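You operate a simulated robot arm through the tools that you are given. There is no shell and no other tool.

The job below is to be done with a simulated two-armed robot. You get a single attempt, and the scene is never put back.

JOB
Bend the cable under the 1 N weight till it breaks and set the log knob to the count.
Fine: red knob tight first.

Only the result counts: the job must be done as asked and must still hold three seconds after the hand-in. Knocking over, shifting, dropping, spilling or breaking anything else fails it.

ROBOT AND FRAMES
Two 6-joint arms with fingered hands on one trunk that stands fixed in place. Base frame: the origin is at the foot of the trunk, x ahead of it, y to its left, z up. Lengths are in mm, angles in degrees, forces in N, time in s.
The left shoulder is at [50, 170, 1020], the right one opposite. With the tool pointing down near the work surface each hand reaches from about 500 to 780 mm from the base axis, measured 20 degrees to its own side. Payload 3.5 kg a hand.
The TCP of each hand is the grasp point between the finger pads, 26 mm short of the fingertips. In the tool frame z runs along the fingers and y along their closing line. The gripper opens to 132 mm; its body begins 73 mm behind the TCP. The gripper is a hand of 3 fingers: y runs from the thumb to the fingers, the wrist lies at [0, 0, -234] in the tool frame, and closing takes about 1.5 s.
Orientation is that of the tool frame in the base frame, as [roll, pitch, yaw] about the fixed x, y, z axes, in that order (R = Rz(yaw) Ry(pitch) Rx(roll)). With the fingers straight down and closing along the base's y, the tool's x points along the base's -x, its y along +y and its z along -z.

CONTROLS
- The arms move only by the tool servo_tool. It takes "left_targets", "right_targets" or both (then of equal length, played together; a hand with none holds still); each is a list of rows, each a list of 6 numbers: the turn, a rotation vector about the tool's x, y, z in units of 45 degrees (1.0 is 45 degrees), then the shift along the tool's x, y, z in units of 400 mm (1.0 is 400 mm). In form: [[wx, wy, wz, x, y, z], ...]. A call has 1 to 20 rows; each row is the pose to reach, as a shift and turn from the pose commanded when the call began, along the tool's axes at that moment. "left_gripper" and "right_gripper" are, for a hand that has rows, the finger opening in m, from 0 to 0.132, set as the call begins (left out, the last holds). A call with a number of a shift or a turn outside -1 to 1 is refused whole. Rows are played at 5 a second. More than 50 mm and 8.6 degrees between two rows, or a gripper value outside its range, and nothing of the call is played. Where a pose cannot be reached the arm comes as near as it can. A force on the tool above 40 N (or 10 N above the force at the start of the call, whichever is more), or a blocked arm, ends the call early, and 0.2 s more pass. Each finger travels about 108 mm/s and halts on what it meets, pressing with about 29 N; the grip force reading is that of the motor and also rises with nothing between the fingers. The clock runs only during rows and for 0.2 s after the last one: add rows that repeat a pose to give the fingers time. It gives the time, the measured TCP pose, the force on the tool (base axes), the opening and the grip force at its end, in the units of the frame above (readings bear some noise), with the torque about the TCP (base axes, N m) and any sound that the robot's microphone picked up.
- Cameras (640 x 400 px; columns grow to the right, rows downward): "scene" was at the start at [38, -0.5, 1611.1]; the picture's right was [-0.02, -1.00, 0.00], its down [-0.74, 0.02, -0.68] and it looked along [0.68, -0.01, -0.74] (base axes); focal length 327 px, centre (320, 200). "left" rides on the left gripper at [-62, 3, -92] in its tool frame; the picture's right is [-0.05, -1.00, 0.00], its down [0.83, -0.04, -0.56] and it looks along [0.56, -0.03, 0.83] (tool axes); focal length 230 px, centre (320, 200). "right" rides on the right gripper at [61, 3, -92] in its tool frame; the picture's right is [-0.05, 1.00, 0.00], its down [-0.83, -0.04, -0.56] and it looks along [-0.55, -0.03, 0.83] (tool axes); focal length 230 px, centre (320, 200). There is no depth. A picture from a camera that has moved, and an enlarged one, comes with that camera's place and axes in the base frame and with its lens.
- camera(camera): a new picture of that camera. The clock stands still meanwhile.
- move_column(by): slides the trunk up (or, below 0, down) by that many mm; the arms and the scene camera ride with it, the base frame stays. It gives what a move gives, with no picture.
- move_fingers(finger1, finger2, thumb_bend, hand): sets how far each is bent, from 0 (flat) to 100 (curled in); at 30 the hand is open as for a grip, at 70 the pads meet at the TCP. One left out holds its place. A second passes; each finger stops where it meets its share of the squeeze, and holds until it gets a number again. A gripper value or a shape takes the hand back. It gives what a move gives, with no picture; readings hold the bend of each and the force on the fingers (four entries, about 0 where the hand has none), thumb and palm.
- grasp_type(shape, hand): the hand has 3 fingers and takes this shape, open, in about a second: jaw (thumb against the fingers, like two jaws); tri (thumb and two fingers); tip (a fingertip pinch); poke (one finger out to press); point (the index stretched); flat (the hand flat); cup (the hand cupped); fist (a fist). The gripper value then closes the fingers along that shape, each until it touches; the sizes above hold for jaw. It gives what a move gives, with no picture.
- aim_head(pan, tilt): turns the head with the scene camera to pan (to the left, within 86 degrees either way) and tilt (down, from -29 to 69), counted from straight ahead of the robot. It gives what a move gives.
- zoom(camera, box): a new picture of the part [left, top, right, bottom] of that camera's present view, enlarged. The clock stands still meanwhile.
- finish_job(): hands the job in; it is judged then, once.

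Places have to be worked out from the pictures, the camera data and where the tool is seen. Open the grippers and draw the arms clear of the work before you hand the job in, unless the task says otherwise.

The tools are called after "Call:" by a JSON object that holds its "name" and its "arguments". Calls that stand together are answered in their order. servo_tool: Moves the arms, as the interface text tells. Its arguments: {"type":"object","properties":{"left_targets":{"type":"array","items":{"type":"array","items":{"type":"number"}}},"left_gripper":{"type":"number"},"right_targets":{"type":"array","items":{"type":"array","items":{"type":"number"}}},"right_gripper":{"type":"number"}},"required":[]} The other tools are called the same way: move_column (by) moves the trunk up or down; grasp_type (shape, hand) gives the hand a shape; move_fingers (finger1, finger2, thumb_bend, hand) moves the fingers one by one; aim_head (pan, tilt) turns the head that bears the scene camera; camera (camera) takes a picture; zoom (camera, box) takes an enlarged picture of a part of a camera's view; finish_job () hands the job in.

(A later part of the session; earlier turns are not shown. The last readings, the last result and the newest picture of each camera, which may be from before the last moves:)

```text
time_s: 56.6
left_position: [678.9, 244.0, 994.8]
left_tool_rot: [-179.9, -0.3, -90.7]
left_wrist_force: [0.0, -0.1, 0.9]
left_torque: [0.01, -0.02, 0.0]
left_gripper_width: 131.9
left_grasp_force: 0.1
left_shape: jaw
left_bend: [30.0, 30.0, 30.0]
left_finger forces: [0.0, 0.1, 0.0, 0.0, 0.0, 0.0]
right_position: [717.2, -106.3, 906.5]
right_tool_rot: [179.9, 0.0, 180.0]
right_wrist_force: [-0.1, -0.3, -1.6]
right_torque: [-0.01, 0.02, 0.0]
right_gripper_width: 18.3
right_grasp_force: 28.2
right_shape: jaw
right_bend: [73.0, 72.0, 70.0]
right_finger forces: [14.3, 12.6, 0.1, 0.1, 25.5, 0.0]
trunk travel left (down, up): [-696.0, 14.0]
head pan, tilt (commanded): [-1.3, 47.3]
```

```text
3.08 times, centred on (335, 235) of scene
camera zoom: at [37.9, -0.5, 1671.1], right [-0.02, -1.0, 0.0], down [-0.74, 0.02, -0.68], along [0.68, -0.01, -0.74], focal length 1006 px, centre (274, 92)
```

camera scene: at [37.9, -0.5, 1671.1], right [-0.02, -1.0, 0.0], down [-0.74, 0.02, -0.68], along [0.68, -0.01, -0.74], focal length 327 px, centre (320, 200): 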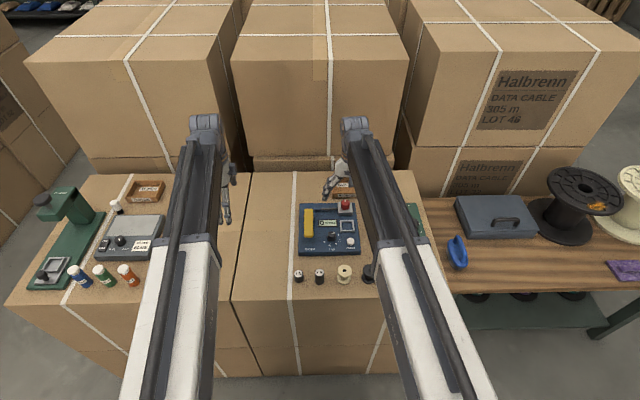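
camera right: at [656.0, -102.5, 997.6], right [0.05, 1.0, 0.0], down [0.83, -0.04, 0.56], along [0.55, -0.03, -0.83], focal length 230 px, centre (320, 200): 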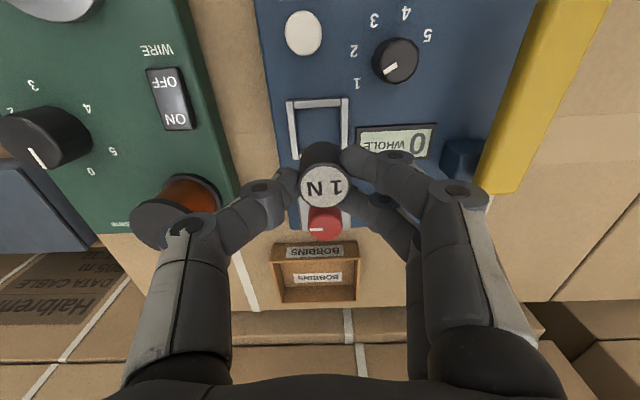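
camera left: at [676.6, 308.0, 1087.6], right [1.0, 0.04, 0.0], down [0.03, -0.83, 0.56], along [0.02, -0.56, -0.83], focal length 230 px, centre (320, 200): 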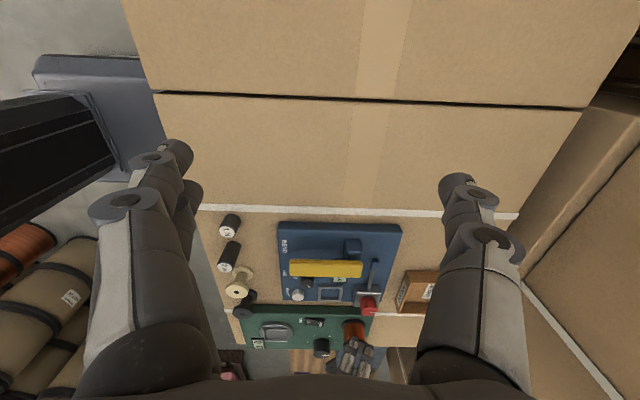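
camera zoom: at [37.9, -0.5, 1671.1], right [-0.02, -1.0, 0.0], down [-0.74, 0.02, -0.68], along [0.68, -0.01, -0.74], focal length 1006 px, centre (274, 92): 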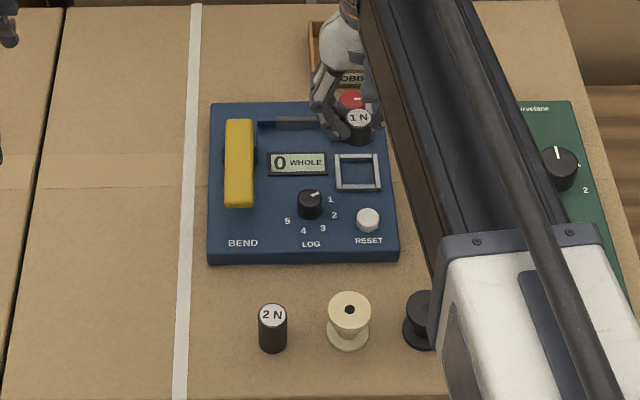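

The tray centre works out at about (714.5, −106); the weight hangs 2.6 mm to +y of the hand's centre. I'll correct for that and descend to about z 850.

Call:
{"name": "servo_tool", "arguments": {"right_targets": [[0, 0, 0, 0.0075, -0.0058, 0], [0, 0, 0, 0.0075, -0.0058, 0.05], [0, 0, 0, 0.0075, -0.0058, 0.1], [0, 0, 0, 0.0075, -0.0058, 0.141], [0, 0, 0, 0.0075, -0.0058, 0.141]]}}

Call:
{"name": "zoom", "arguments": {"camera": "right", "box": [220, 80, 420, 230]}}

Call:
{"name": "zoom", "arguments": {"camera": "left", "box": [310, 250, 390, 350]}}

Call:
{"name": "zoom", "arguments": {"camera": "scene", "box": [320, 190, 370, 250]}}

```text
time_s: 57.8
left_position: [678.1, 245.0, 996.1]
left_tool_rot: [-179.8, -0.3, -90.7]
left_wrist_force: [0.4, -0.2, 0.0]
left_torque: [-0.02, -0.04, 0.01]
left_gripper_width: 131.9
left_grasp_force: 0.0
left_shape: jaw
left_bend: [30.0, 30.0, 30.0]
left_finger forces: [0.1, 0.0, 0.0, 0.0, 0.0, 0.0]
right_position: [714.3, -108.0, 848.4]
right_tool_rot: [-180.0, 0.0, -180.0]
right_wrist_force: [0.5, -0.7, -2.0]
right_torque: [0.01, 0.0, 0.01]
right_gripper_width: 18.0
right_grasp_force: 28.8
right_shape: jaw
right_bend: [73.0, 72.0, 70.0]
right_finger forces: [14.4, 12.7, 0.1, 0.0, 25.5, 0.0]
trunk travel left (down, up): [-696.0, 14.0]
head pan, tilt (commanded): [-1.3, 47.3]
```

```text
2.67 times, centred on (320, 155) of right
camera zoom: at [652.3, -104.8, 940.3], right [0.05, 1.0, 0.0], down [0.83, -0.04, 0.56], along [0.55, -0.03, -0.83], focal length 614 px, centre (320, 320)
```

zoom: 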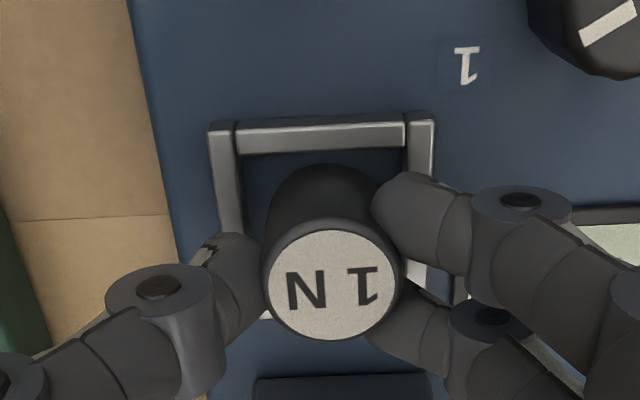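

```text
4.00 times, centred on (350, 300) of left
camera zoom: at [676.6, 307.9, 1087.6], right [1.0, 0.04, 0.0], down [0.03, -0.83, 0.56], along [0.02, -0.56, -0.83], focal length 920 px, centre (200, -200)
```

zoom: 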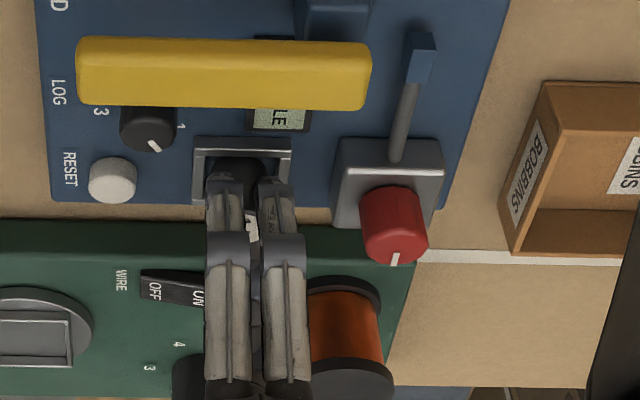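

```text
6.67 times, centred on (345, 220) of scene
camera zoom: at [38.1, -0.5, 1671.1], right [-0.02, -1.0, 0.0], down [-0.74, 0.02, -0.68], along [0.68, -0.01, -0.74], focal length 2178 px, centre (153, 67)
```

zoom: 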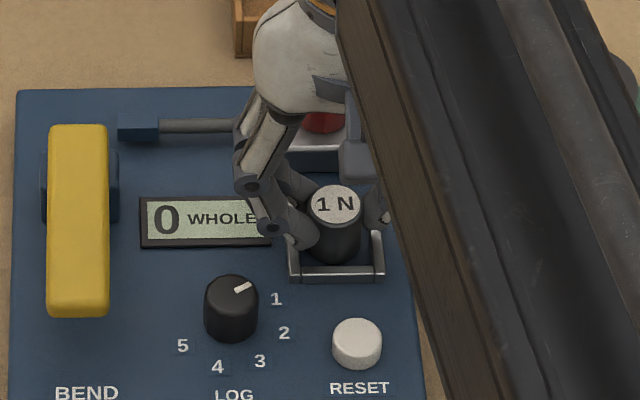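

The weight is within the tray frame in all views. I'll lower it in 2 mm steps and watch the vertical force.

Call:
{"name": "servo_tool", "arguments": {"right_targets": [[0, 0, 0, 0, 0, 0.005], [0, 0, 0, 0, 0, 0.01], [0, 0, 0, 0, 0, 0.0125]]}}

Call:
{"name": "servo_tool", "arguments": {"right_targets": [[0, 0, 0, 0, 0, 0.0025], [0, 0, 0, 0, 0, 0.005]]}}

Call:
{"name": "zoom", "arguments": {"camera": "right", "box": [220, 80, 420, 230]}}

```text
time_s: 58.6
left_position: [678.2, 243.2, 995.9]
left_tool_rot: [-179.7, -0.2, -90.7]
left_wrist_force: [0.1, -0.7, -0.1]
left_torque: [0.02, -0.02, 0.0]
left_gripper_width: 131.8
left_grasp_force: 0.0
left_shape: jaw
left_bend: [30.0, 30.0, 30.0]
left_finger forces: [0.0, 0.0, 0.1, 0.0, 0.1, 0.0]
right_position: [714.6, -107.8, 842.1]
right_tool_rot: [180.0, 0.1, 179.9]
right_wrist_force: [0.4, 0.6, 3.5]
right_torque: [0.06, 0.01, 0.04]
right_gripper_width: 18.2
right_grasp_force: 29.3
right_shape: jaw
right_bend: [73.0, 72.0, 70.0]
right_finger forces: [14.8, 13.0, 0.0, 0.1, 26.4, 0.1]
trunk travel left (down, up): [-696.0, 14.0]
head pan, tilt (commanded): [-1.3, 47.3]
```

```text
time_s: 59.2
left_position: [679.1, 243.9, 996.0]
left_tool_rot: [-179.9, -0.3, -90.7]
left_wrist_force: [-0.6, -0.2, 0.3]
left_torque: [0.0, 0.0, 0.02]
left_gripper_width: 132.0
left_grasp_force: 0.1
left_shape: jaw
left_bend: [30.0, 30.0, 30.0]
left_finger forces: [0.1, 0.0, 0.0, 0.0, 0.0, 0.0]
right_position: [712.6, -107.6, 841.4]
right_tool_rot: [-180.0, 0.1, -180.0]
right_wrist_force: [2.0, -1.2, 14.0]
right_torque: [0.03, -0.02, -0.01]
right_gripper_width: 18.5
right_grasp_force: 28.9
right_shape: jaw
right_bend: [73.0, 73.0, 70.0]
right_finger forces: [16.2, 14.4, 0.0, 0.1, 29.9, 0.0]
trunk travel left (down, up): [-696.0, 14.0]
head pan, tilt (commanded): [-1.3, 47.3]
```

```text
2.67 times, centred on (320, 155) of right
camera zoom: at [651.7, -104.8, 934.8], right [0.05, 1.0, 0.0], down [0.83, -0.04, 0.56], along [0.56, -0.03, -0.83], focal length 614 px, centre (320, 320)
```

zoom: 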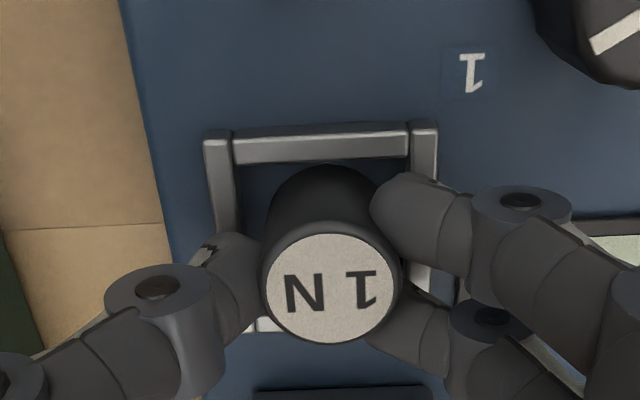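

The weight touches the tray floor (14 N). I'll ease up 1.5 mm and open gently.

Call:
{"name": "servo_tool", "arguments": {"right_targets": [[0, 0, 0, 0, 0, -0.0035], [0, 0, 0, 0, 0, -0.0035]]}}

Call:
{"name": "servo_tool", "arguments": {"right_targets": [[0, 0, 0, 0, 0, 0], [0, 0, 0, 0, 0, 0], [0, 0, 0, 0, 0, 0]], "right_gripper": 0.024}}

Call:
{"name": "servo_tool", "arguments": {"right_targets": [[0, 0, 0, 0, 0, 0], [0, 0, 0, 0, 0, 0], [0, 0, 0, 0, 0, 0]], "right_gripper": 0.044}}

Call:
{"name": "zoom", "arguments": {"camera": "right", "box": [220, 80, 420, 230]}}

```text
time_s: 59.8
left_position: [678.4, 244.6, 996.4]
left_tool_rot: [-179.8, -0.4, -90.6]
left_wrist_force: [-0.6, 0.6, 0.0]
left_torque: [-0.01, -0.03, -0.01]
left_gripper_width: 131.9
left_grasp_force: 0.0
left_shape: jaw
left_bend: [30.0, 30.0, 30.0]
left_finger forces: [0.0, 0.0, 0.0, 0.1, 0.0, 0.0]
right_position: [712.4, -107.2, 843.9]
right_tool_rot: [180.0, 0.1, -180.0]
right_wrist_force: [1.9, -1.8, 8.8]
right_torque: [0.03, -0.01, -0.01]
right_gripper_width: 18.6
right_grasp_force: 28.9
right_shape: jaw
right_bend: [73.0, 73.0, 70.0]
right_finger forces: [15.8, 14.5, 0.1, 0.0, 29.6, 0.0]
trunk travel left (down, up): [-696.0, 14.0]
head pan, tilt (commanded): [-1.3, 47.3]
```

```text
time_s: 60.6
left_position: [677.9, 244.2, 996.5]
left_tool_rot: [-179.9, -0.2, -90.6]
left_wrist_force: [0.5, -0.1, -0.8]
left_torque: [-0.02, 0.06, 0.02]
left_gripper_width: 131.8
left_grasp_force: 0.1
left_shape: jaw
left_bend: [30.0, 30.0, 30.0]
left_finger forces: [0.1, 0.1, 0.0, 0.1, 0.0, 0.0]
right_position: [714.2, -106.6, 842.8]
right_tool_rot: [179.9, 0.0, 180.0]
right_wrist_force: [-0.5, 0.0, -0.1]
right_torque: [0.01, 0.0, 0.0]
right_gripper_width: 23.8
right_grasp_force: 0.0
right_shape: jaw
right_bend: [73.0, 73.0, 70.0]
right_finger forces: [0.2, 0.1, 0.0, 0.1, 0.2, 0.0]
trunk travel left (down, up): [-696.0, 14.0]
head pan, tilt (commanded): [-1.3, 47.3]
```

```text
time_s: 61.4
left_position: [679.8, 244.6, 994.4]
left_tool_rot: [-179.9, -0.3, -90.7]
left_wrist_force: [0.4, 0.0, -1.0]
left_torque: [-0.01, 0.01, -0.01]
left_gripper_width: 132.1
left_grasp_force: 0.2
left_shape: jaw
left_bend: [30.0, 30.0, 30.0]
left_finger forces: [0.0, 0.1, 0.0, 0.0, 0.1, 0.0]
right_position: [712.7, -109.4, 841.2]
right_tool_rot: [180.0, 0.0, -180.0]
right_wrist_force: [0.0, 0.3, -0.4]
right_torque: [0.02, -0.03, -0.01]
right_gripper_width: 43.4
right_grasp_force: 0.1
right_shape: jaw
right_bend: [73.0, 73.0, 70.0]
right_finger forces: [0.0, 0.0, 0.1, 0.0, 0.1, 0.1]
trunk travel left (down, up): [-696.0, 14.0]
head pan, tilt (commanded): [-1.3, 47.3]
```

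```text
2.67 times, centred on (320, 155) of right
camera zoom: at [652.1, -104.6, 934.8], right [0.05, 1.0, 0.0], down [0.83, -0.04, 0.56], along [0.55, -0.03, -0.83], focal length 614 px, centre (320, 320)
```

zoom: 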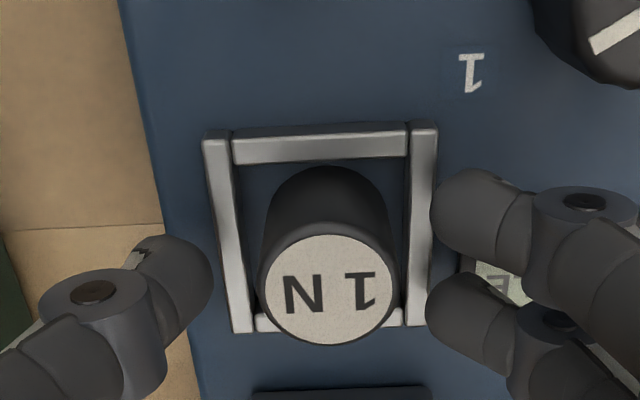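

The weight stands inside the tray. I'll lift the hand straight up and check from the scene camera.

Call:
{"name": "servo_tool", "arguments": {"right_targets": [[0, 0, 0, 0, 0, -0.03], [0, 0, 0, 0, 0, -0.1], [0, 0, 0, 0, 0, -0.175], [0, 0, 0, 0.1, -0.05, -0.2], [0, 0, 0, 0.2, -0.1, -0.225]]}}

Call:
{"name": "zoom", "arguments": {"camera": "scene", "box": [295, 180, 375, 260]}}

Call:
{"name": "zoom", "arguments": {"camera": "left", "box": [260, 200, 400, 350]}}

Call:
{"name": "camera", "arguments": {"camera": "right"}}

```text
time_s: 62.6
left_position: [678.0, 243.5, 995.4]
left_tool_rot: [-179.9, -0.3, -90.7]
left_wrist_force: [-0.4, -0.5, 0.7]
left_torque: [0.0, -0.02, -0.01]
left_gripper_width: 132.0
left_grasp_force: 0.0
left_shape: jaw
left_bend: [30.0, 30.0, 30.0]
left_finger forces: [0.1, 0.0, 0.1, 0.0, 0.0, 0.1]
right_position: [633.2, -147.4, 932.8]
right_tool_rot: [180.0, 0.0, 180.0]
right_wrist_force: [0.3, -0.6, -1.0]
right_torque: [0.02, 0.01, 0.01]
right_gripper_width: 43.5
right_grasp_force: 0.0
right_shape: jaw
right_bend: [73.0, 73.0, 70.0]
right_finger forces: [0.0, 0.1, 0.0, 0.0, 0.1, 0.0]
trunk travel left (down, up): [-696.0, 14.0]
head pan, tilt (commanded): [-1.3, 47.3]
```

```text
5.00 times, centred on (335, 220) of scene
camera zoom: at [37.5, -0.6, 1671.1], right [-0.02, -1.0, 0.0], down [-0.73, 0.02, -0.68], along [0.68, -0.01, -0.74], focal length 1634 px, centre (245, 100)
```

zoom: 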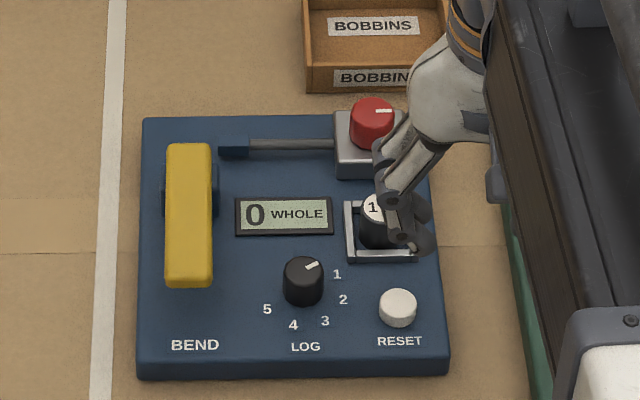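

```text
2.67 times, centred on (330, 275) of left
camera zoom: at [676.1, 308.0, 1087.9], right [1.0, 0.04, 0.0], down [0.03, -0.83, 0.56], along [0.02, -0.56, -0.83], focal length 614 px, centre (293, 0)
```

zoom: 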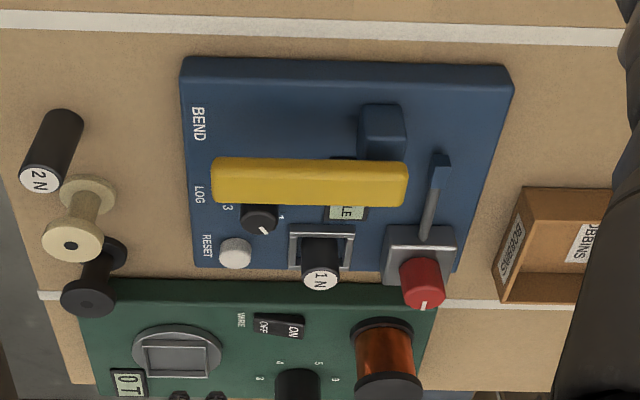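

```text
taken
camera right: at [571.4, -145.0, 1024.8], right [0.05, 1.0, 0.0], down [0.83, -0.04, 0.56], along [0.56, -0.03, -0.83], focal length 230 px, centre (320, 200)
```

right: 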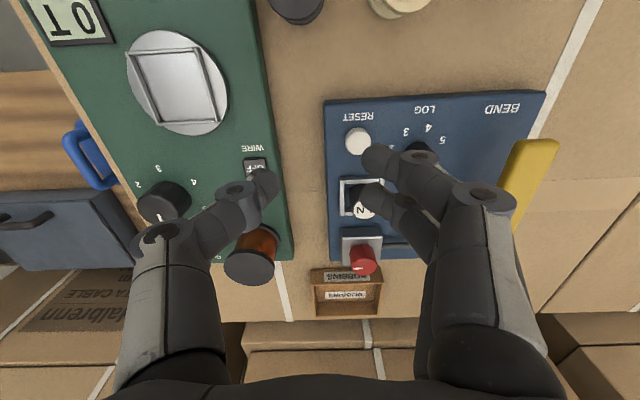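

The weight is in place and the red knob's marker points right. Next I'll use the left hand for the lever so the display stays visible: I'll retract the right hand and turn the left hand back.

Call:
{"name": "servo_tool", "arguments": {"left_targets": [[0, 0, 0.1667, 0, 0, 0], [0, 0, 0.3333, 0, 0, 0], [0, 0, 0.5, 0, 0, 0], [0, 0, 0.6667, 0, 0, 0], [0, 0, 0.8333, 0, 0, 0], [0, 0, 1.0, 0, 0, 0]], "right_targets": [[0, 0, 0, 0.047, -0.051, -0.028], [0, 0, 0, 0.094, -0.1025, -0.056], [0, 0, 0, 0.141, -0.154, -0.084], [0, 0, 0, 0.188, -0.205, -0.112], [0, 0, 0, 0.235, -0.256, -0.14], [0, 0, 0, 0.2825, -0.3075, -0.1675]]}}

Call:
{"name": "servo_tool", "arguments": {"left_targets": [[0, 0, 0.1667, 0.062, -0.0465, 0.027], [0, 0, 0.3333, 0.124, -0.093, 0.054], [0, 0, 0.5, 0.1865, -0.1395, 0.081], [0, 0, 0.6667, 0.2485, -0.186, 0.108], [0, 0, 0.8333, 0.311, -0.2325, 0.135], [0, 0, 1.0, 0.373, -0.279, 0.1625]], "left_gripper": 0.0}}

Call:
{"name": "camera", "arguments": {"camera": "left"}}

Call:
{"name": "camera", "arguments": {"camera": "scene"}}

Call:
{"name": "camera", "arguments": {"camera": "right"}}

```text
time_s: 64.0
left_position: [678.4, 244.4, 995.1]
left_tool_rot: [-179.7, -0.2, -135.9]
left_wrist_force: [0.2, 0.2, 0.3]
left_torque: [-0.03, -0.02, 0.0]
left_gripper_width: 131.9
left_grasp_force: 0.1
left_shape: jaw
left_bend: [30.0, 30.0, 30.0]
left_finger forces: [0.0, 0.0, 0.1, 0.1, 0.1, 0.0]
right_position: [519.7, -269.8, 997.5]
right_tool_rot: [180.0, -0.1, 180.0]
right_wrist_force: [-0.5, 0.9, -0.5]
right_torque: [-0.01, 0.03, 0.05]
right_gripper_width: 43.8
right_grasp_force: 0.1
right_shape: jaw
right_bend: [73.0, 73.0, 70.0]
right_finger forces: [0.1, 0.0, 0.0, 0.1, 0.0, 0.0]
trunk travel left (down, up): [-696.0, 14.0]
head pan, tilt (commanded): [-1.3, 47.3]
```

```text
time_s: 65.4
left_position: [649.7, 59.4, 930.1]
left_tool_rot: [-179.8, 0.2, 179.1]
left_wrist_force: [-0.5, 1.0, -0.8]
left_torque: [0.0, 0.01, 0.01]
left_gripper_width: 0.0
left_grasp_force: 28.6
left_shape: jaw
left_bend: [66.0, 66.0, 67.0]
left_finger forces: [0.0, 0.0, 0.0, 0.0, 0.0, 0.1]
right_position: [519.3, -270.1, 997.3]
right_tool_rot: [180.0, 0.0, 180.0]
right_wrist_force: [0.2, -0.3, -0.7]
right_torque: [-0.03, 0.03, -0.03]
right_gripper_width: 43.8
right_grasp_force: 0.0
right_shape: jaw
right_bend: [73.0, 73.0, 70.0]
right_finger forces: [0.0, 0.1, 0.0, 0.0, 0.0, 0.0]
trunk travel left (down, up): [-696.0, 14.0]
head pan, tilt (commanded): [-1.3, 47.3]
```

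```text
taken
camera left: at [711.5, 63.6, 1022.9], right [0.04, -1.0, 0.01], down [-0.83, -0.03, 0.55], along [-0.55, -0.03, -0.83], focal length 230 px, centre (320, 200)
```

left: 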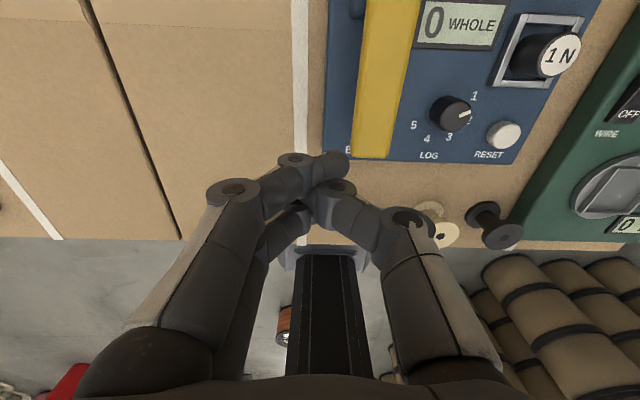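

```text
taken
camera scene: at [38.0, -0.8, 1671.1], right [-0.02, -1.0, 0.0], down [-0.74, 0.02, -0.68], along [0.68, -0.01, -0.74], focal length 327 px, centre (320, 200)
```

scene: 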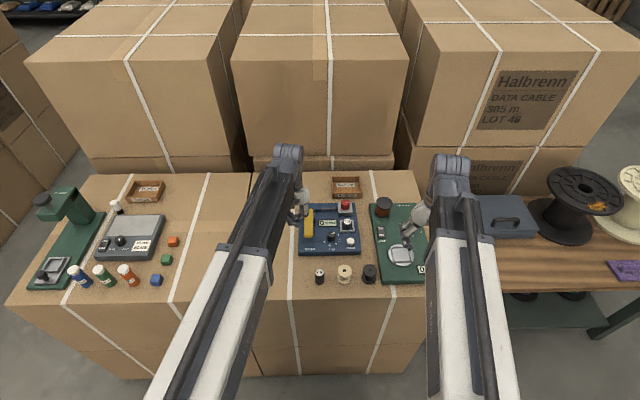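

```text
taken
camera right: at [458.0, -267.4, 1090.5], right [0.05, 1.0, 0.0], down [0.83, -0.04, 0.56], along [0.55, -0.03, -0.83], focal length 230 px, centre (320, 200)
```

right: 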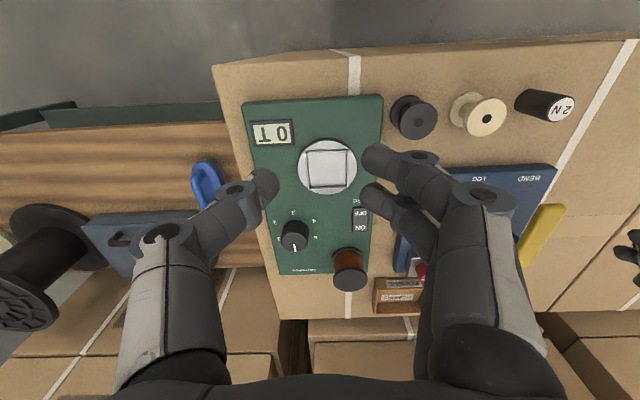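

The left camera now shows the display ("0 WHOLE"), lever, tray and LOG dial together. I'll bring the closed left fingertips above the lever's near end at about (655, 20).

Call:
{"name": "servo_tool", "arguments": {"left_targets": [[0, 0, 0, -0.0133, -0.05, 0], [0, 0, 0, -0.0133, -0.0985, 0], [0, 0, 0, -0.0133, -0.0985, 0.04], [0, 0, 0, -0.0133, -0.0985, 0.0875], [0, 0, 0, -0.0133, -0.0985, 0.0875]]}}

Call:
{"name": "camera", "arguments": {"camera": "left"}}

Call:
{"name": "zoom", "arguments": {"camera": "scene", "box": [285, 180, 385, 270]}}

```text
time_s: 66.6
left_position: [653.8, 19.3, 895.1]
left_tool_rot: [-179.8, 0.2, 179.2]
left_wrist_force: [0.4, 0.1, -0.6]
left_torque: [0.01, -0.04, -0.02]
left_gripper_width: 0.1
left_grasp_force: 29.4
left_shape: jaw
left_bend: [66.0, 66.0, 67.0]
left_finger forces: [0.0, 0.0, 0.0, 0.0, 0.0, 0.1]
right_position: [520.0, -269.9, 997.4]
right_tool_rot: [-180.0, -0.1, -179.9]
right_wrist_force: [-0.7, 0.1, -0.1]
right_torque: [-0.01, 0.02, 0.01]
right_gripper_width: 44.0
right_grasp_force: 0.0
right_shape: jaw
right_bend: [73.0, 73.0, 70.0]
right_finger forces: [0.0, 0.1, 0.0, 0.0, 0.1, 0.0]
trunk travel left (down, up): [-696.0, 14.0]
head pan, tilt (commanded): [-1.3, 47.3]
```

```text
taken
camera left: at [716.3, 24.4, 988.3], right [0.04, -1.0, 0.01], down [-0.83, -0.03, 0.55], along [-0.55, -0.03, -0.83], focal length 230 px, centre (320, 200)
```

left: 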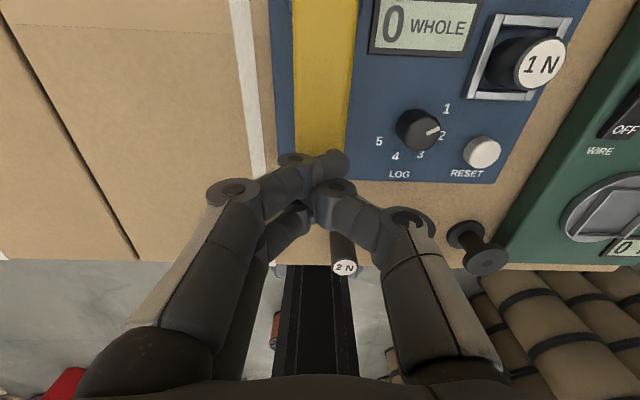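

```text
4.44 times, centred on (335, 225) of scene
camera zoom: at [37.9, -0.6, 1671.1], right [-0.02, -1.0, 0.0], down [-0.74, 0.02, -0.68], along [0.68, -0.01, -0.74], focal length 1452 px, centre (253, 89)
```

zoom: 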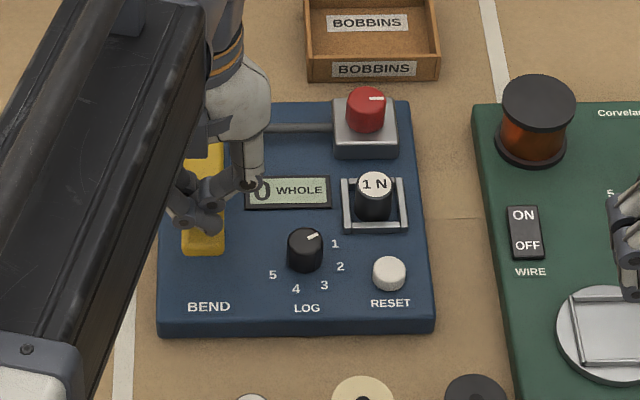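

The fingertips are over the lever. I'll press down slowly (3 mm per row) and watch force, sound and display.

Call:
{"name": "servo_tool", "arguments": {"left_targets": [[0, 0, 0, 0, 0, 0.0075], [0, 0, 0, 0, 0, 0.015], [0, 0, 0, 0, 0, 0.0225], [0, 0, 0, 0, 0, 0.03], [0, 0, 0, 0, 0, 0.0375], [0, 0, 0, 0, 0, 0.045], [0, 0, 0, 0, 0, 0.0525], [0, 0, 0, 0, 0, 0.06]]}}

Call:
{"name": "camera", "arguments": {"camera": "left"}}

Call:
{"name": "zoom", "arguments": {"camera": "scene", "box": [285, 180, 385, 270]}}

```text
time_s: 68.4
left_position: [654.6, 19.6, 873.4]
left_tool_rot: [-179.6, 0.1, 179.4]
left_wrist_force: [-0.9, 0.6, 3.2]
left_torque: [-0.02, -0.07, 0.02]
left_gripper_width: 0.0
left_grasp_force: 29.2
left_shape: jaw
left_bend: [67.0, 66.0, 67.0]
left_finger forces: [0.0, 0.0, 0.0, 0.0, 0.1, 0.0]
right_position: [518.6, -270.1, 998.5]
right_tool_rot: [179.9, 0.0, 180.0]
right_wrist_force: [0.0, 0.3, 0.0]
right_torque: [0.0, 0.0, 0.02]
right_gripper_width: 43.4
right_grasp_force: 0.1
right_shape: jaw
right_bend: [73.0, 73.0, 70.0]
right_finger forces: [0.0, 0.0, 0.0, 0.0, 0.0, 0.1]
trunk travel left (down, up): [-696.0, 14.0]
head pan, tilt (commanded): [-1.3, 47.3]
```

```text
taken
camera left: at [716.3, 24.7, 965.2], right [0.04, -1.0, 0.01], down [-0.83, -0.03, 0.55], along [-0.55, -0.03, -0.83], focal length 230 px, centre (320, 200)
```

left: 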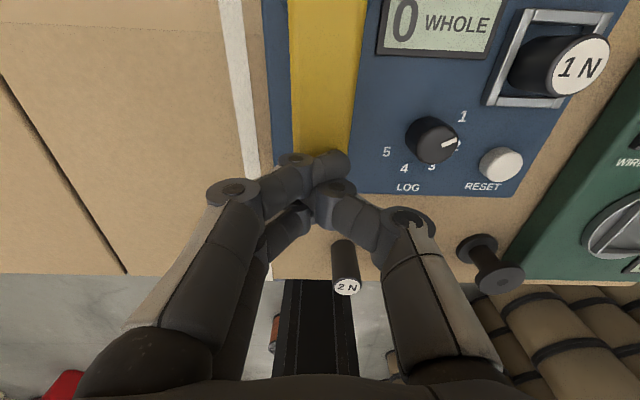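

```text
4.44 times, centred on (335, 225) of scene
camera zoom: at [37.5, -0.5, 1671.1], right [-0.02, -1.0, 0.0], down [-0.73, 0.02, -0.68], along [0.68, -0.01, -0.74], focal length 1452 px, centre (253, 89)
```

zoom: 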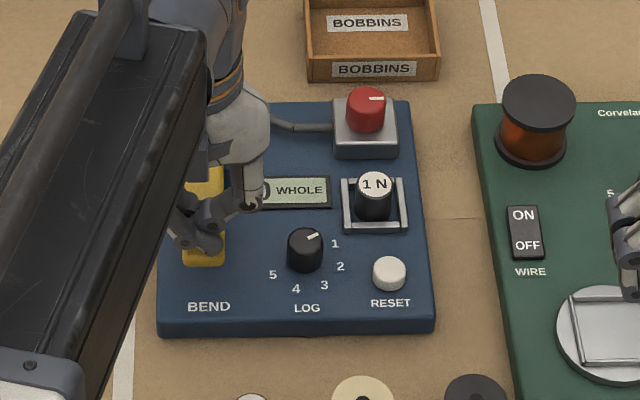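

The lever moves with about 3 N and the cable visibly bends. I'll keep pressing down.

Call:
{"name": "servo_tool", "arguments": {"left_targets": [[0, 0, 0, 0, 0, 0.0075], [0, 0, 0, 0, 0, 0.015], [0, 0, 0, 0, 0, 0.0225], [0, 0, 0, 0, 0, 0.03], [0, 0, 0, 0, 0, 0.0375], [0, 0, 0, 0, 0, 0.045]]}}

Call:
{"name": "camera", "arguments": {"camera": "left"}}

Call:
{"name": "zoom", "arguments": {"camera": "scene", "box": [285, 180, 385, 270]}}

```text
time_s: 69.8
left_position: [654.4, 20.6, 857.2]
left_tool_rot: [-179.7, 0.4, 179.2]
left_wrist_force: [-3.9, 4.1, 24.3]
left_torque: [-0.06, -0.24, 0.03]
left_gripper_width: 0.2
left_grasp_force: 29.3
left_shape: jaw
left_bend: [71.0, 66.0, 74.0]
left_finger forces: [27.7, 0.0, 0.0, 0.1, 0.1, 0.1]
right_position: [517.3, -269.9, 1000.1]
right_tool_rot: [180.0, 0.1, -179.9]
right_wrist_force: [0.3, 0.6, -0.3]
right_torque: [0.01, -0.01, -0.02]
right_gripper_width: 43.7
right_grasp_force: 0.1
right_shape: jaw
right_bend: [73.0, 73.0, 70.0]
right_finger forces: [0.0, 0.1, 0.1, 0.0, 0.0, 0.0]
trunk travel left (down, up): [-696.0, 14.0]
head pan, tilt (commanded): [-1.3, 47.3]
```

```text
taken
camera left: at [715.7, 25.0, 950.4], right [0.04, -1.0, 0.01], down [-0.83, -0.03, 0.55], along [-0.55, -0.03, -0.83], focal length 230 px, centre (320, 200)
```

left: 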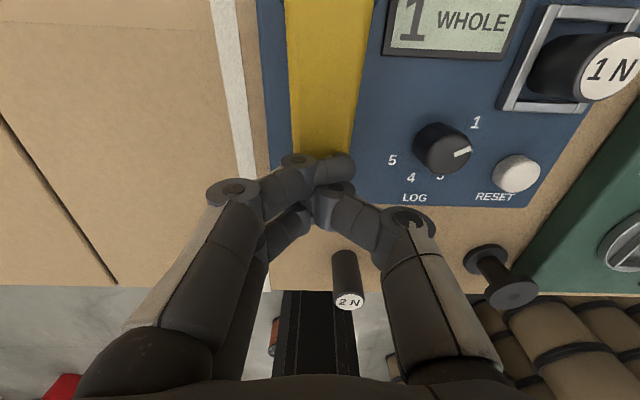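

```text
4.44 times, centred on (335, 225) of scene
camera zoom: at [35.2, -0.1, 1671.5], right [-0.02, -1.0, 0.0], down [-0.73, 0.02, -0.68], along [0.68, -0.01, -0.73], focal length 1452 px, centre (253, 89)
```

zoom: 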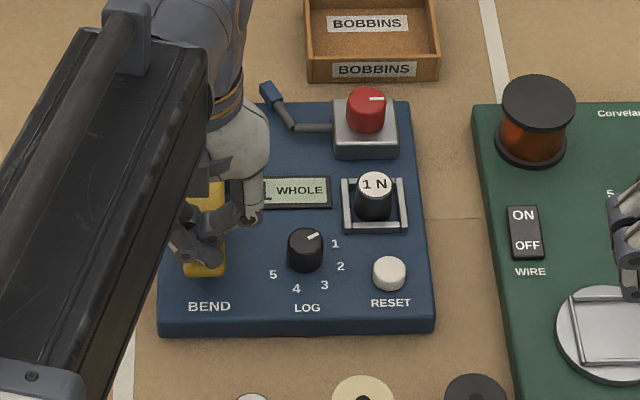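

The display shows "1 WHOLE" and the lever is at its bottom stop. I'll raise the hand to see if the lever springs back.

Call:
{"name": "servo_tool", "arguments": {"left_targets": [[0, 0, 0, 0, 0, -0.02], [0, 0, 0, 0, 0, -0.05], [0, 0, 0, 0, 0, -0.08], [0, 0, 0, 0, 0, -0.105], [0, 0, 0, 0, 0, -0.105]]}}

Call:
{"name": "camera", "arguments": {"camera": "left"}}

Call:
{"name": "zoom", "arguments": {"camera": "scene", "box": [285, 180, 385, 270]}}

```text
time_s: 71.0
left_position: [654.1, 20.7, 897.7]
left_tool_rot: [-179.7, 0.1, 179.3]
left_wrist_force: [-0.1, 0.0, -1.6]
left_torque: [0.05, -0.02, -0.01]
left_gripper_width: 0.0
left_grasp_force: 28.4
left_shape: jaw
left_bend: [68.0, 67.0, 74.0]
left_finger forces: [0.1, 0.0, 0.1, 0.1, 0.0, 0.0]
right_position: [519.1, -270.2, 997.6]
right_tool_rot: [-180.0, 0.0, -180.0]
right_wrist_force: [-0.3, 0.2, 0.7]
right_torque: [-0.02, 0.01, 0.0]
right_gripper_width: 43.4
right_grasp_force: 0.2
right_shape: jaw
right_bend: [73.0, 73.0, 70.0]
right_finger forces: [0.1, 0.0, 0.0, 0.1, 0.1, 0.0]
trunk travel left (down, up): [-696.0, 14.0]
head pan, tilt (commanded): [-1.3, 47.3]
```

```text
taken
camera left: at [716.9, 25.0, 989.1], right [0.04, -1.0, 0.01], down [-0.83, -0.03, 0.55], along [-0.55, -0.03, -0.83], focal length 230 px, centre (320, 200)
```

left: 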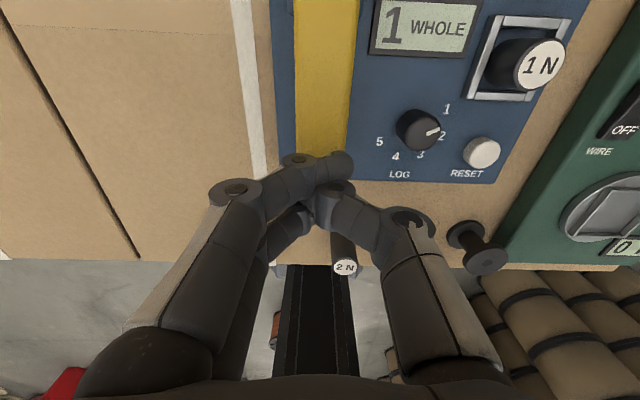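

```text
4.44 times, centred on (335, 225) of scene
camera zoom: at [37.9, -0.6, 1671.1], right [-0.02, -1.0, 0.0], down [-0.74, 0.02, -0.68], along [0.68, -0.01, -0.74], focal length 1452 px, centre (253, 89)
```

zoom: 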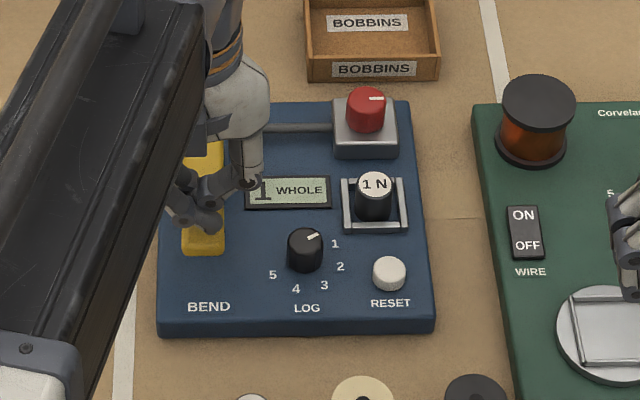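

The lever springs back and the cable straightens; count is 1. I'll do one full press-and-release and read the display again.

Call:
{"name": "servo_tool", "arguments": {"left_targets": [[0, 0, 0, 0, 0, 0.025], [0, 0, 0, 0, 0, 0.045], [0, 0, 0, 0, 0, 0.06], [0, 0, 0, 0, 0, 0.075], [0, 0, 0, 0, 0, 0.09], [0, 0, 0, 0, 0, 0.1], [0, 0, 0, 0, 0, 0.104], [0, 0, 0, 0, 0, 0.08], [0, 0, 0, 0, 0, 0.04], [0, 0, 0, 0, 0, 0], [0, 0, 0, 0, 0, 0]]}}

Call:
{"name": "zoom", "arguments": {"camera": "left", "box": [240, 0, 600, 200]}}

Call:
{"name": "zoom", "arguments": {"camera": "scene", "box": [285, 180, 385, 270]}}

```text
time_s: 73.4
left_position: [654.5, 19.9, 896.7]
left_tool_rot: [-179.7, 0.1, 179.1]
left_wrist_force: [-0.3, 0.3, -0.2]
left_torque: [-0.03, 0.01, -0.01]
left_gripper_width: 0.0
left_grasp_force: 29.5
left_shape: jaw
left_bend: [68.0, 67.0, 74.0]
left_finger forces: [0.0, 0.1, 0.0, 0.0, 0.1, 0.0]
right_position: [519.5, -270.3, 998.6]
right_tool_rot: [-180.0, -0.1, 180.0]
right_wrist_force: [-0.6, 0.7, -0.7]
right_torque: [0.0, 0.02, -0.03]
right_gripper_width: 43.7
right_grasp_force: 0.0
right_shape: jaw
right_bend: [73.0, 73.0, 70.0]
right_finger forces: [0.1, 0.0, 0.0, 0.0, 0.0, 0.1]
trunk travel left (down, up): [-696.0, 14.0]
head pan, tilt (commanded): [-1.3, 47.3]
```

```text
1.78 times, centred on (420, 100) of left
camera zoom: at [716.6, 24.1, 989.2], right [0.04, -1.0, 0.01], down [-0.83, -0.03, 0.55], along [-0.55, -0.03, -0.83], focal length 409 px, centre (142, 378)
```

zoom: 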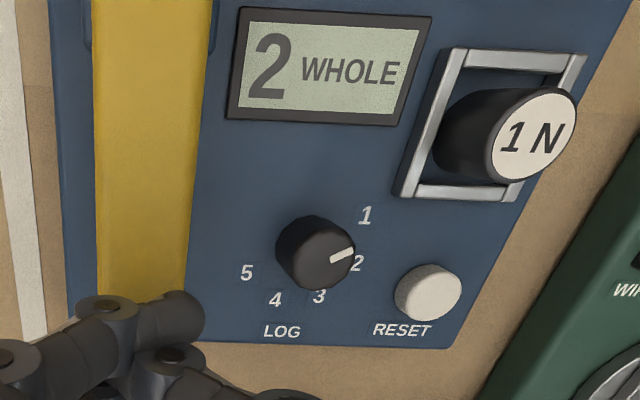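

```text
4.44 times, centred on (335, 225) of scene
camera zoom: at [38.1, -0.6, 1671.1], right [-0.02, -1.0, 0.0], down [-0.74, 0.02, -0.68], along [0.68, -0.01, -0.74], focal length 1452 px, centre (253, 89)
```

zoom: 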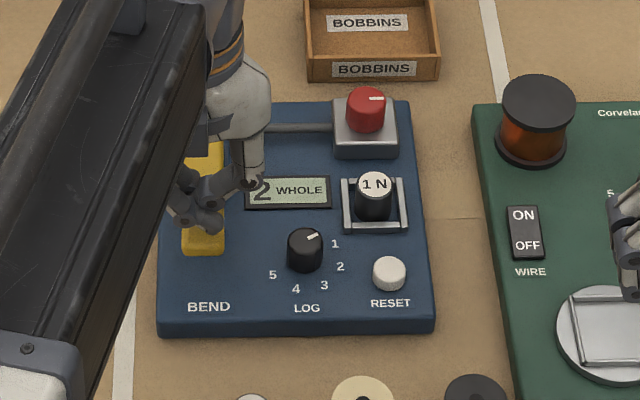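

The display reads "2 WHOLE". I'll do another press cycle.

Call:
{"name": "servo_tool", "arguments": {"left_targets": [[0, 0, 0, 0, 0, 0.025], [0, 0, 0, 0, 0, 0.045], [0, 0, 0, 0, 0, 0.06], [0, 0, 0, 0, 0, 0.075], [0, 0, 0, 0, 0, 0.09], [0, 0, 0, 0, 0, 0.1], [0, 0, 0, 0, 0, 0.104], [0, 0, 0, 0, 0, 0.08], [0, 0, 0, 0, 0, 0.04], [0, 0, 0, 0, 0, 0], [0, 0, 0, 0, 0, 0]]}}

Call:
{"name": "zoom", "arguments": {"camera": "left", "box": [240, 0, 600, 200]}}

Call:
{"name": "zoom", "arguments": {"camera": "scene", "box": [285, 180, 385, 270]}}

```text
time_s: 75.8
left_position: [654.1, 19.4, 897.5]
left_tool_rot: [-179.7, 0.1, 179.3]
left_wrist_force: [-0.1, -0.6, -0.5]
left_torque: [-0.01, 0.0, 0.01]
left_gripper_width: 0.0
left_grasp_force: 29.1
left_shape: jaw
left_bend: [68.0, 67.0, 74.0]
left_finger forces: [0.0, 0.0, 0.0, 0.0, 0.1, 0.0]
right_position: [519.2, -271.1, 998.1]
right_tool_rot: [-180.0, 0.0, -180.0]
right_wrist_force: [0.1, -0.3, 0.0]
right_torque: [-0.01, -0.03, -0.01]
right_gripper_width: 43.7
right_grasp_force: 0.1
right_shape: jaw
right_bend: [73.0, 73.0, 70.0]
right_finger forces: [0.0, 0.1, 0.1, 0.0, 0.0, 0.1]
trunk travel left (down, up): [-696.0, 14.0]
head pan, tilt (commanded): [-1.3, 47.3]
```

```text
1.78 times, centred on (420, 100) of left
camera zoom: at [716.5, 25.0, 988.9], right [0.04, -1.0, 0.01], down [-0.83, -0.03, 0.55], along [-0.55, -0.03, -0.83], focal length 409 px, centre (142, 378)
```

zoom: 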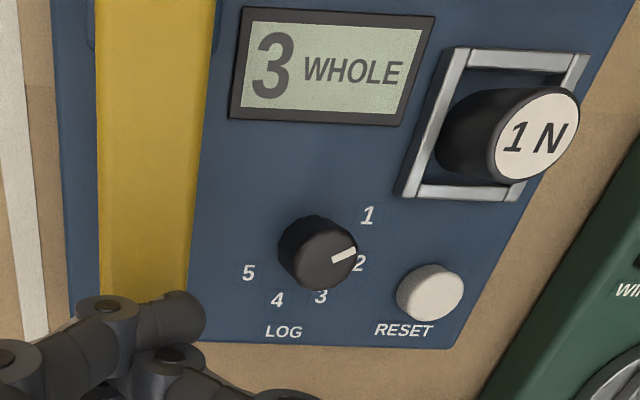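

```text
4.44 times, centred on (335, 225) of scene
camera zoom: at [38.1, -0.6, 1671.1], right [-0.02, -1.0, 0.0], down [-0.74, 0.02, -0.68], along [0.68, -0.01, -0.74], focal length 1452 px, centre (253, 89)
```

zoom: 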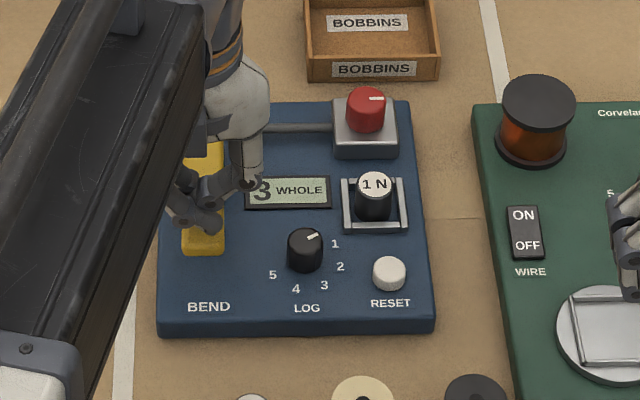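

"3 WHOLE" now. Another press cycle.

Call:
{"name": "servo_tool", "arguments": {"left_targets": [[0, 0, 0, 0, 0, 0.025], [0, 0, 0, 0, 0, 0.045], [0, 0, 0, 0, 0, 0.06], [0, 0, 0, 0, 0, 0.075], [0, 0, 0, 0, 0, 0.09], [0, 0, 0, 0, 0, 0.1], [0, 0, 0, 0, 0, 0.104], [0, 0, 0, 0, 0, 0.08], [0, 0, 0, 0, 0, 0.04], [0, 0, 0, 0, 0, 0], [0, 0, 0, 0, 0, 0]]}}

Call:
{"name": "zoom", "arguments": {"camera": "left", "box": [240, 0, 600, 200]}}

Call:
{"name": "zoom", "arguments": {"camera": "scene", "box": [285, 180, 385, 270]}}

```text
time_s: 78.2
left_position: [653.5, 20.0, 895.8]
left_tool_rot: [-179.7, 0.1, 179.2]
left_wrist_force: [-0.1, 0.0, 0.0]
left_torque: [-0.01, 0.0, 0.02]
left_gripper_width: 0.1
left_grasp_force: 28.9
left_shape: jaw
left_bend: [68.0, 67.0, 74.0]
left_finger forces: [0.1, 0.1, 0.0, 0.0, 0.1, 0.0]
right_position: [519.4, -270.6, 997.7]
right_tool_rot: [-179.9, -0.1, -180.0]
right_wrist_force: [-0.4, -1.0, -0.6]
right_torque: [0.02, 0.03, -0.01]
right_gripper_width: 43.6
right_grasp_force: 0.1
right_shape: jaw
right_bend: [73.0, 73.0, 70.0]
right_finger forces: [0.1, 0.0, 0.0, 0.1, 0.0, 0.0]
trunk travel left (down, up): [-696.0, 14.0]
head pan, tilt (commanded): [-1.3, 47.3]
```

```text
1.78 times, centred on (420, 100) of left
camera zoom: at [716.7, 24.6, 989.1], right [0.04, -1.0, 0.01], down [-0.83, -0.03, 0.55], along [-0.55, -0.03, -0.83], focal length 409 px, centre (142, 378)
```

zoom: 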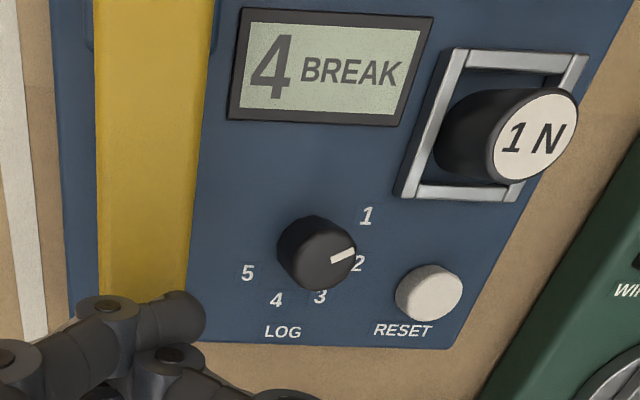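

```text
4.44 times, centred on (335, 225) of scene
camera zoom: at [38.1, -0.6, 1671.1], right [-0.02, -1.0, 0.0], down [-0.74, 0.02, -0.68], along [0.68, -0.01, -0.74], focal length 1452 px, centre (253, 89)
```

zoom: 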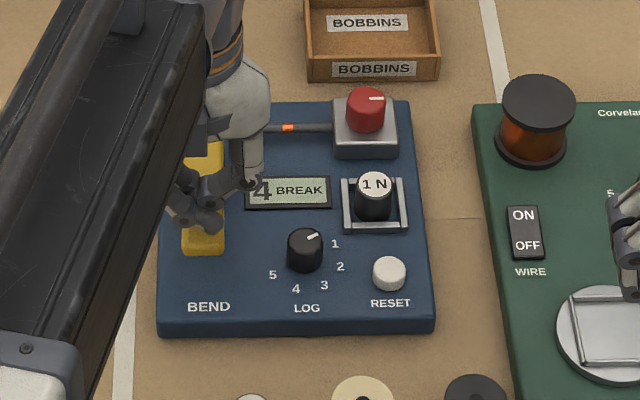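

The display reads "4 BREAK" and the cable shows a break, so the count is 4. I'll move the left hand up and away before turning the LOG knob with the right hand.

Call:
{"name": "servo_tool", "arguments": {"left_targets": [[0, 0, 0, 0, 0, -0.0867], [0, 0, 0, 0, 0, -0.1733], [0, 0, 0, 0, 0, -0.26], [0, 0, 0, 0.0225, 0.096, -0.26], [0, 0, 0, 0.045, 0.192, -0.26], [0, 0, 0, 0.0675, 0.2875, -0.26], [0, 0, 0, 0.09, 0.383, -0.26], [0, 0, 0, 0.1125, 0.479, -0.26], [0, 0, 0, 0.135, 0.575, -0.26]]}}

Call:
{"name": "zoom", "arguments": {"camera": "scene", "box": [285, 180, 385, 290]}}

Call:
{"name": "zoom", "arguments": {"camera": "scene", "box": [320, 215, 365, 260]}}

```text
time_s: 80.2
left_position: [604.0, 249.8, 999.2]
left_tool_rot: [-179.7, 0.1, 179.3]
left_wrist_force: [-1.0, 0.0, 0.3]
left_torque: [0.01, -0.02, -0.04]
left_gripper_width: 0.0
left_grasp_force: 29.4
left_shape: jaw
left_bend: [68.0, 67.0, 74.0]
left_finger forces: [0.0, 0.1, 0.0, 0.1, 0.0, 0.0]
right_position: [519.8, -270.0, 997.6]
right_tool_rot: [-179.9, 0.0, 180.0]
right_wrist_force: [0.1, 0.1, -0.4]
right_torque: [-0.02, 0.01, -0.02]
right_gripper_width: 43.6
right_grasp_force: 0.0
right_shape: jaw
right_bend: [73.0, 73.0, 70.0]
right_finger forces: [0.0, 0.0, 0.0, 0.0, 0.0, 0.1]
trunk travel left (down, up): [-696.0, 14.0]
head pan, tilt (commanded): [-1.3, 47.3]
```

```text
3.64 times, centred on (335, 235) of scene
camera zoom: at [37.9, -0.2, 1671.1], right [-0.02, -1.0, 0.0], down [-0.74, 0.02, -0.68], along [0.68, -0.01, -0.74], focal length 1188 px, centre (266, 73)
```

zoom: 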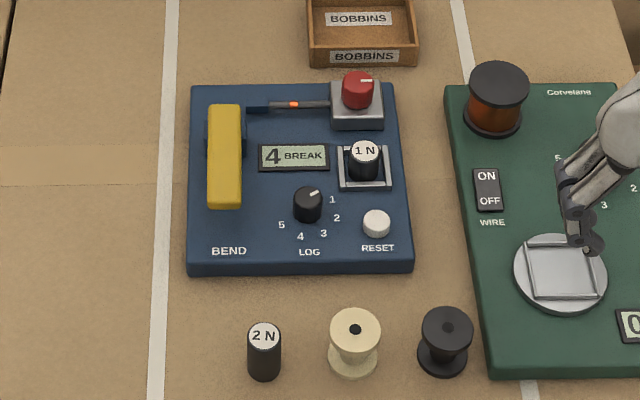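

```text
8.89 times, centred on (342, 238) of scene
camera zoom: at [37.9, -0.2, 1671.1], right [-0.02, -1.0, 0.0], down [-0.74, 0.02, -0.68], along [0.68, -0.01, -0.74], focal length 2905 px, centre (120, -133)
```

zoom: 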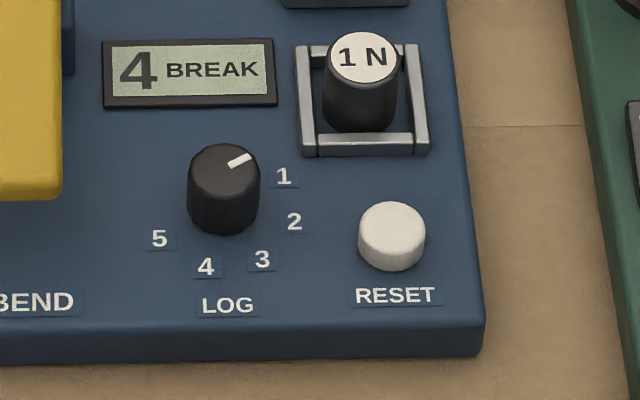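

Everything is in order: "4 BREAK", weights and spools unmoved. From the labels, the LOG knob's axis is at (670.7, −50.8), top z≈824, pointer at "1" (−60°); "4" is at −195°, i.e. 135° clockwise. I'll bring the right hand above it with a +60° yaw.

Call:
{"name": "servo_tool", "arguments": {"right_targets": [[0, 0, -0.1667, -0.0312, 0.0458, 0.0167], [0, 0, -0.3333, -0.0625, 0.0917, 0.0333], [0, 0, -0.5, -0.0937, 0.1375, 0.05], [0, 0, -0.6667, -0.125, 0.1833, 0.0667], [0, 0, -0.8333, -0.1562, 0.2292, 0.0833], [0, 0, -1.0, -0.1875, 0.275, 0.1]]}}

Call:
{"name": "servo_tool", "arguments": {"right_targets": [[0, 0, -0.0667, -0.0654, 0.0118, 0], [0, 0, -0.1333, -0.1308, 0.0236, 0], [0, 0, -0.2, -0.1962, 0.0354, 0.03], [0, 0, -0.2667, -0.2616, 0.0472, 0.07], [0, 0, -0.3333, -0.327, 0.059, 0.119], [0, 0, -0.3333, -0.327, 0.059, 0.119]]}}

Call:
{"name": "camera", "arguments": {"camera": "right"}}

Call:
{"name": "zoom", "arguments": {"camera": "scene", "box": [285, 180, 385, 290]}}

```text
time_s: 81.6
left_position: [605.2, 250.7, 998.9]
left_tool_rot: [-179.7, 0.1, 179.3]
left_wrist_force: [0.2, 0.5, 0.8]
left_torque: [0.0, 0.01, -0.01]
left_gripper_width: 0.4
left_grasp_force: 29.1
left_shape: jaw
left_bend: [68.0, 67.0, 74.0]
left_finger forces: [0.0, 0.0, 0.1, 0.0, 0.1, 0.0]
right_position: [595.6, -159.9, 960.0]
right_tool_rot: [-180.0, 0.0, -134.9]
right_wrist_force: [0.6, 0.7, 0.1]
right_torque: [-0.03, 0.05, -0.02]
right_gripper_width: 43.7
right_grasp_force: 0.0
right_shape: jaw
right_bend: [73.0, 73.0, 70.0]
right_finger forces: [0.1, 0.1, 0.0, 0.1, 0.0, 0.0]
trunk travel left (down, up): [-696.0, 14.0]
head pan, tilt (commanded): [-1.3, 47.3]
```

```text
time_s: 83.0
left_position: [604.4, 250.1, 999.0]
left_tool_rot: [-179.7, 0.2, 179.4]
left_wrist_force: [-0.5, -0.4, -0.2]
left_torque: [-0.01, -0.04, -0.04]
left_gripper_width: 0.0
left_grasp_force: 29.2
left_shape: jaw
left_bend: [68.0, 67.0, 74.0]
left_finger forces: [0.0, 0.0, 0.0, 0.0, 0.0, 0.0]
right_position: [671.3, -52.2, 913.0]
right_tool_rot: [180.0, 0.0, -120.1]
right_wrist_force: [-0.6, -0.1, 0.1]
right_torque: [-0.01, 0.01, 0.03]
right_gripper_width: 43.2
right_grasp_force: 0.1
right_shape: jaw
right_bend: [73.0, 73.0, 70.0]
right_finger forces: [0.1, 0.0, 0.0, 0.1, 0.0, 0.1]
trunk travel left (down, up): [-696.0, 14.0]
head pan, tilt (commanded): [-1.3, 47.3]
```

```text
taken
camera right: at [637.9, -103.5, 1004.6], right [-0.84, 0.54, 0.0], down [0.45, 0.7, 0.56], along [0.3, 0.47, -0.83], focal length 230 px, centre (320, 200)
```

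right: 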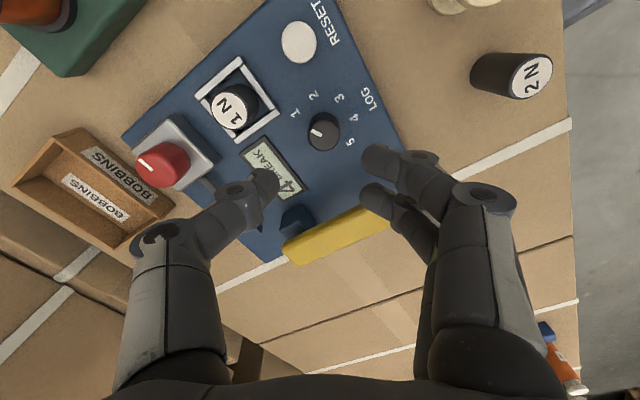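

```text
3.64 times, centred on (335, 235) of scene
camera zoom: at [37.9, -0.5, 1671.1], right [-0.02, -1.0, 0.0], down [-0.74, 0.02, -0.68], along [0.68, -0.01, -0.74], focal length 1188 px, centre (266, 73)
```

zoom: 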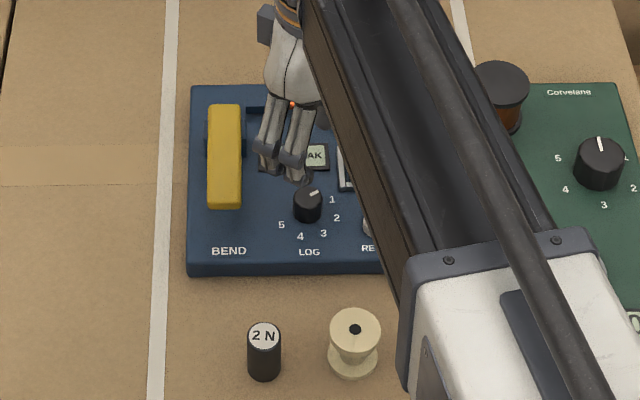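

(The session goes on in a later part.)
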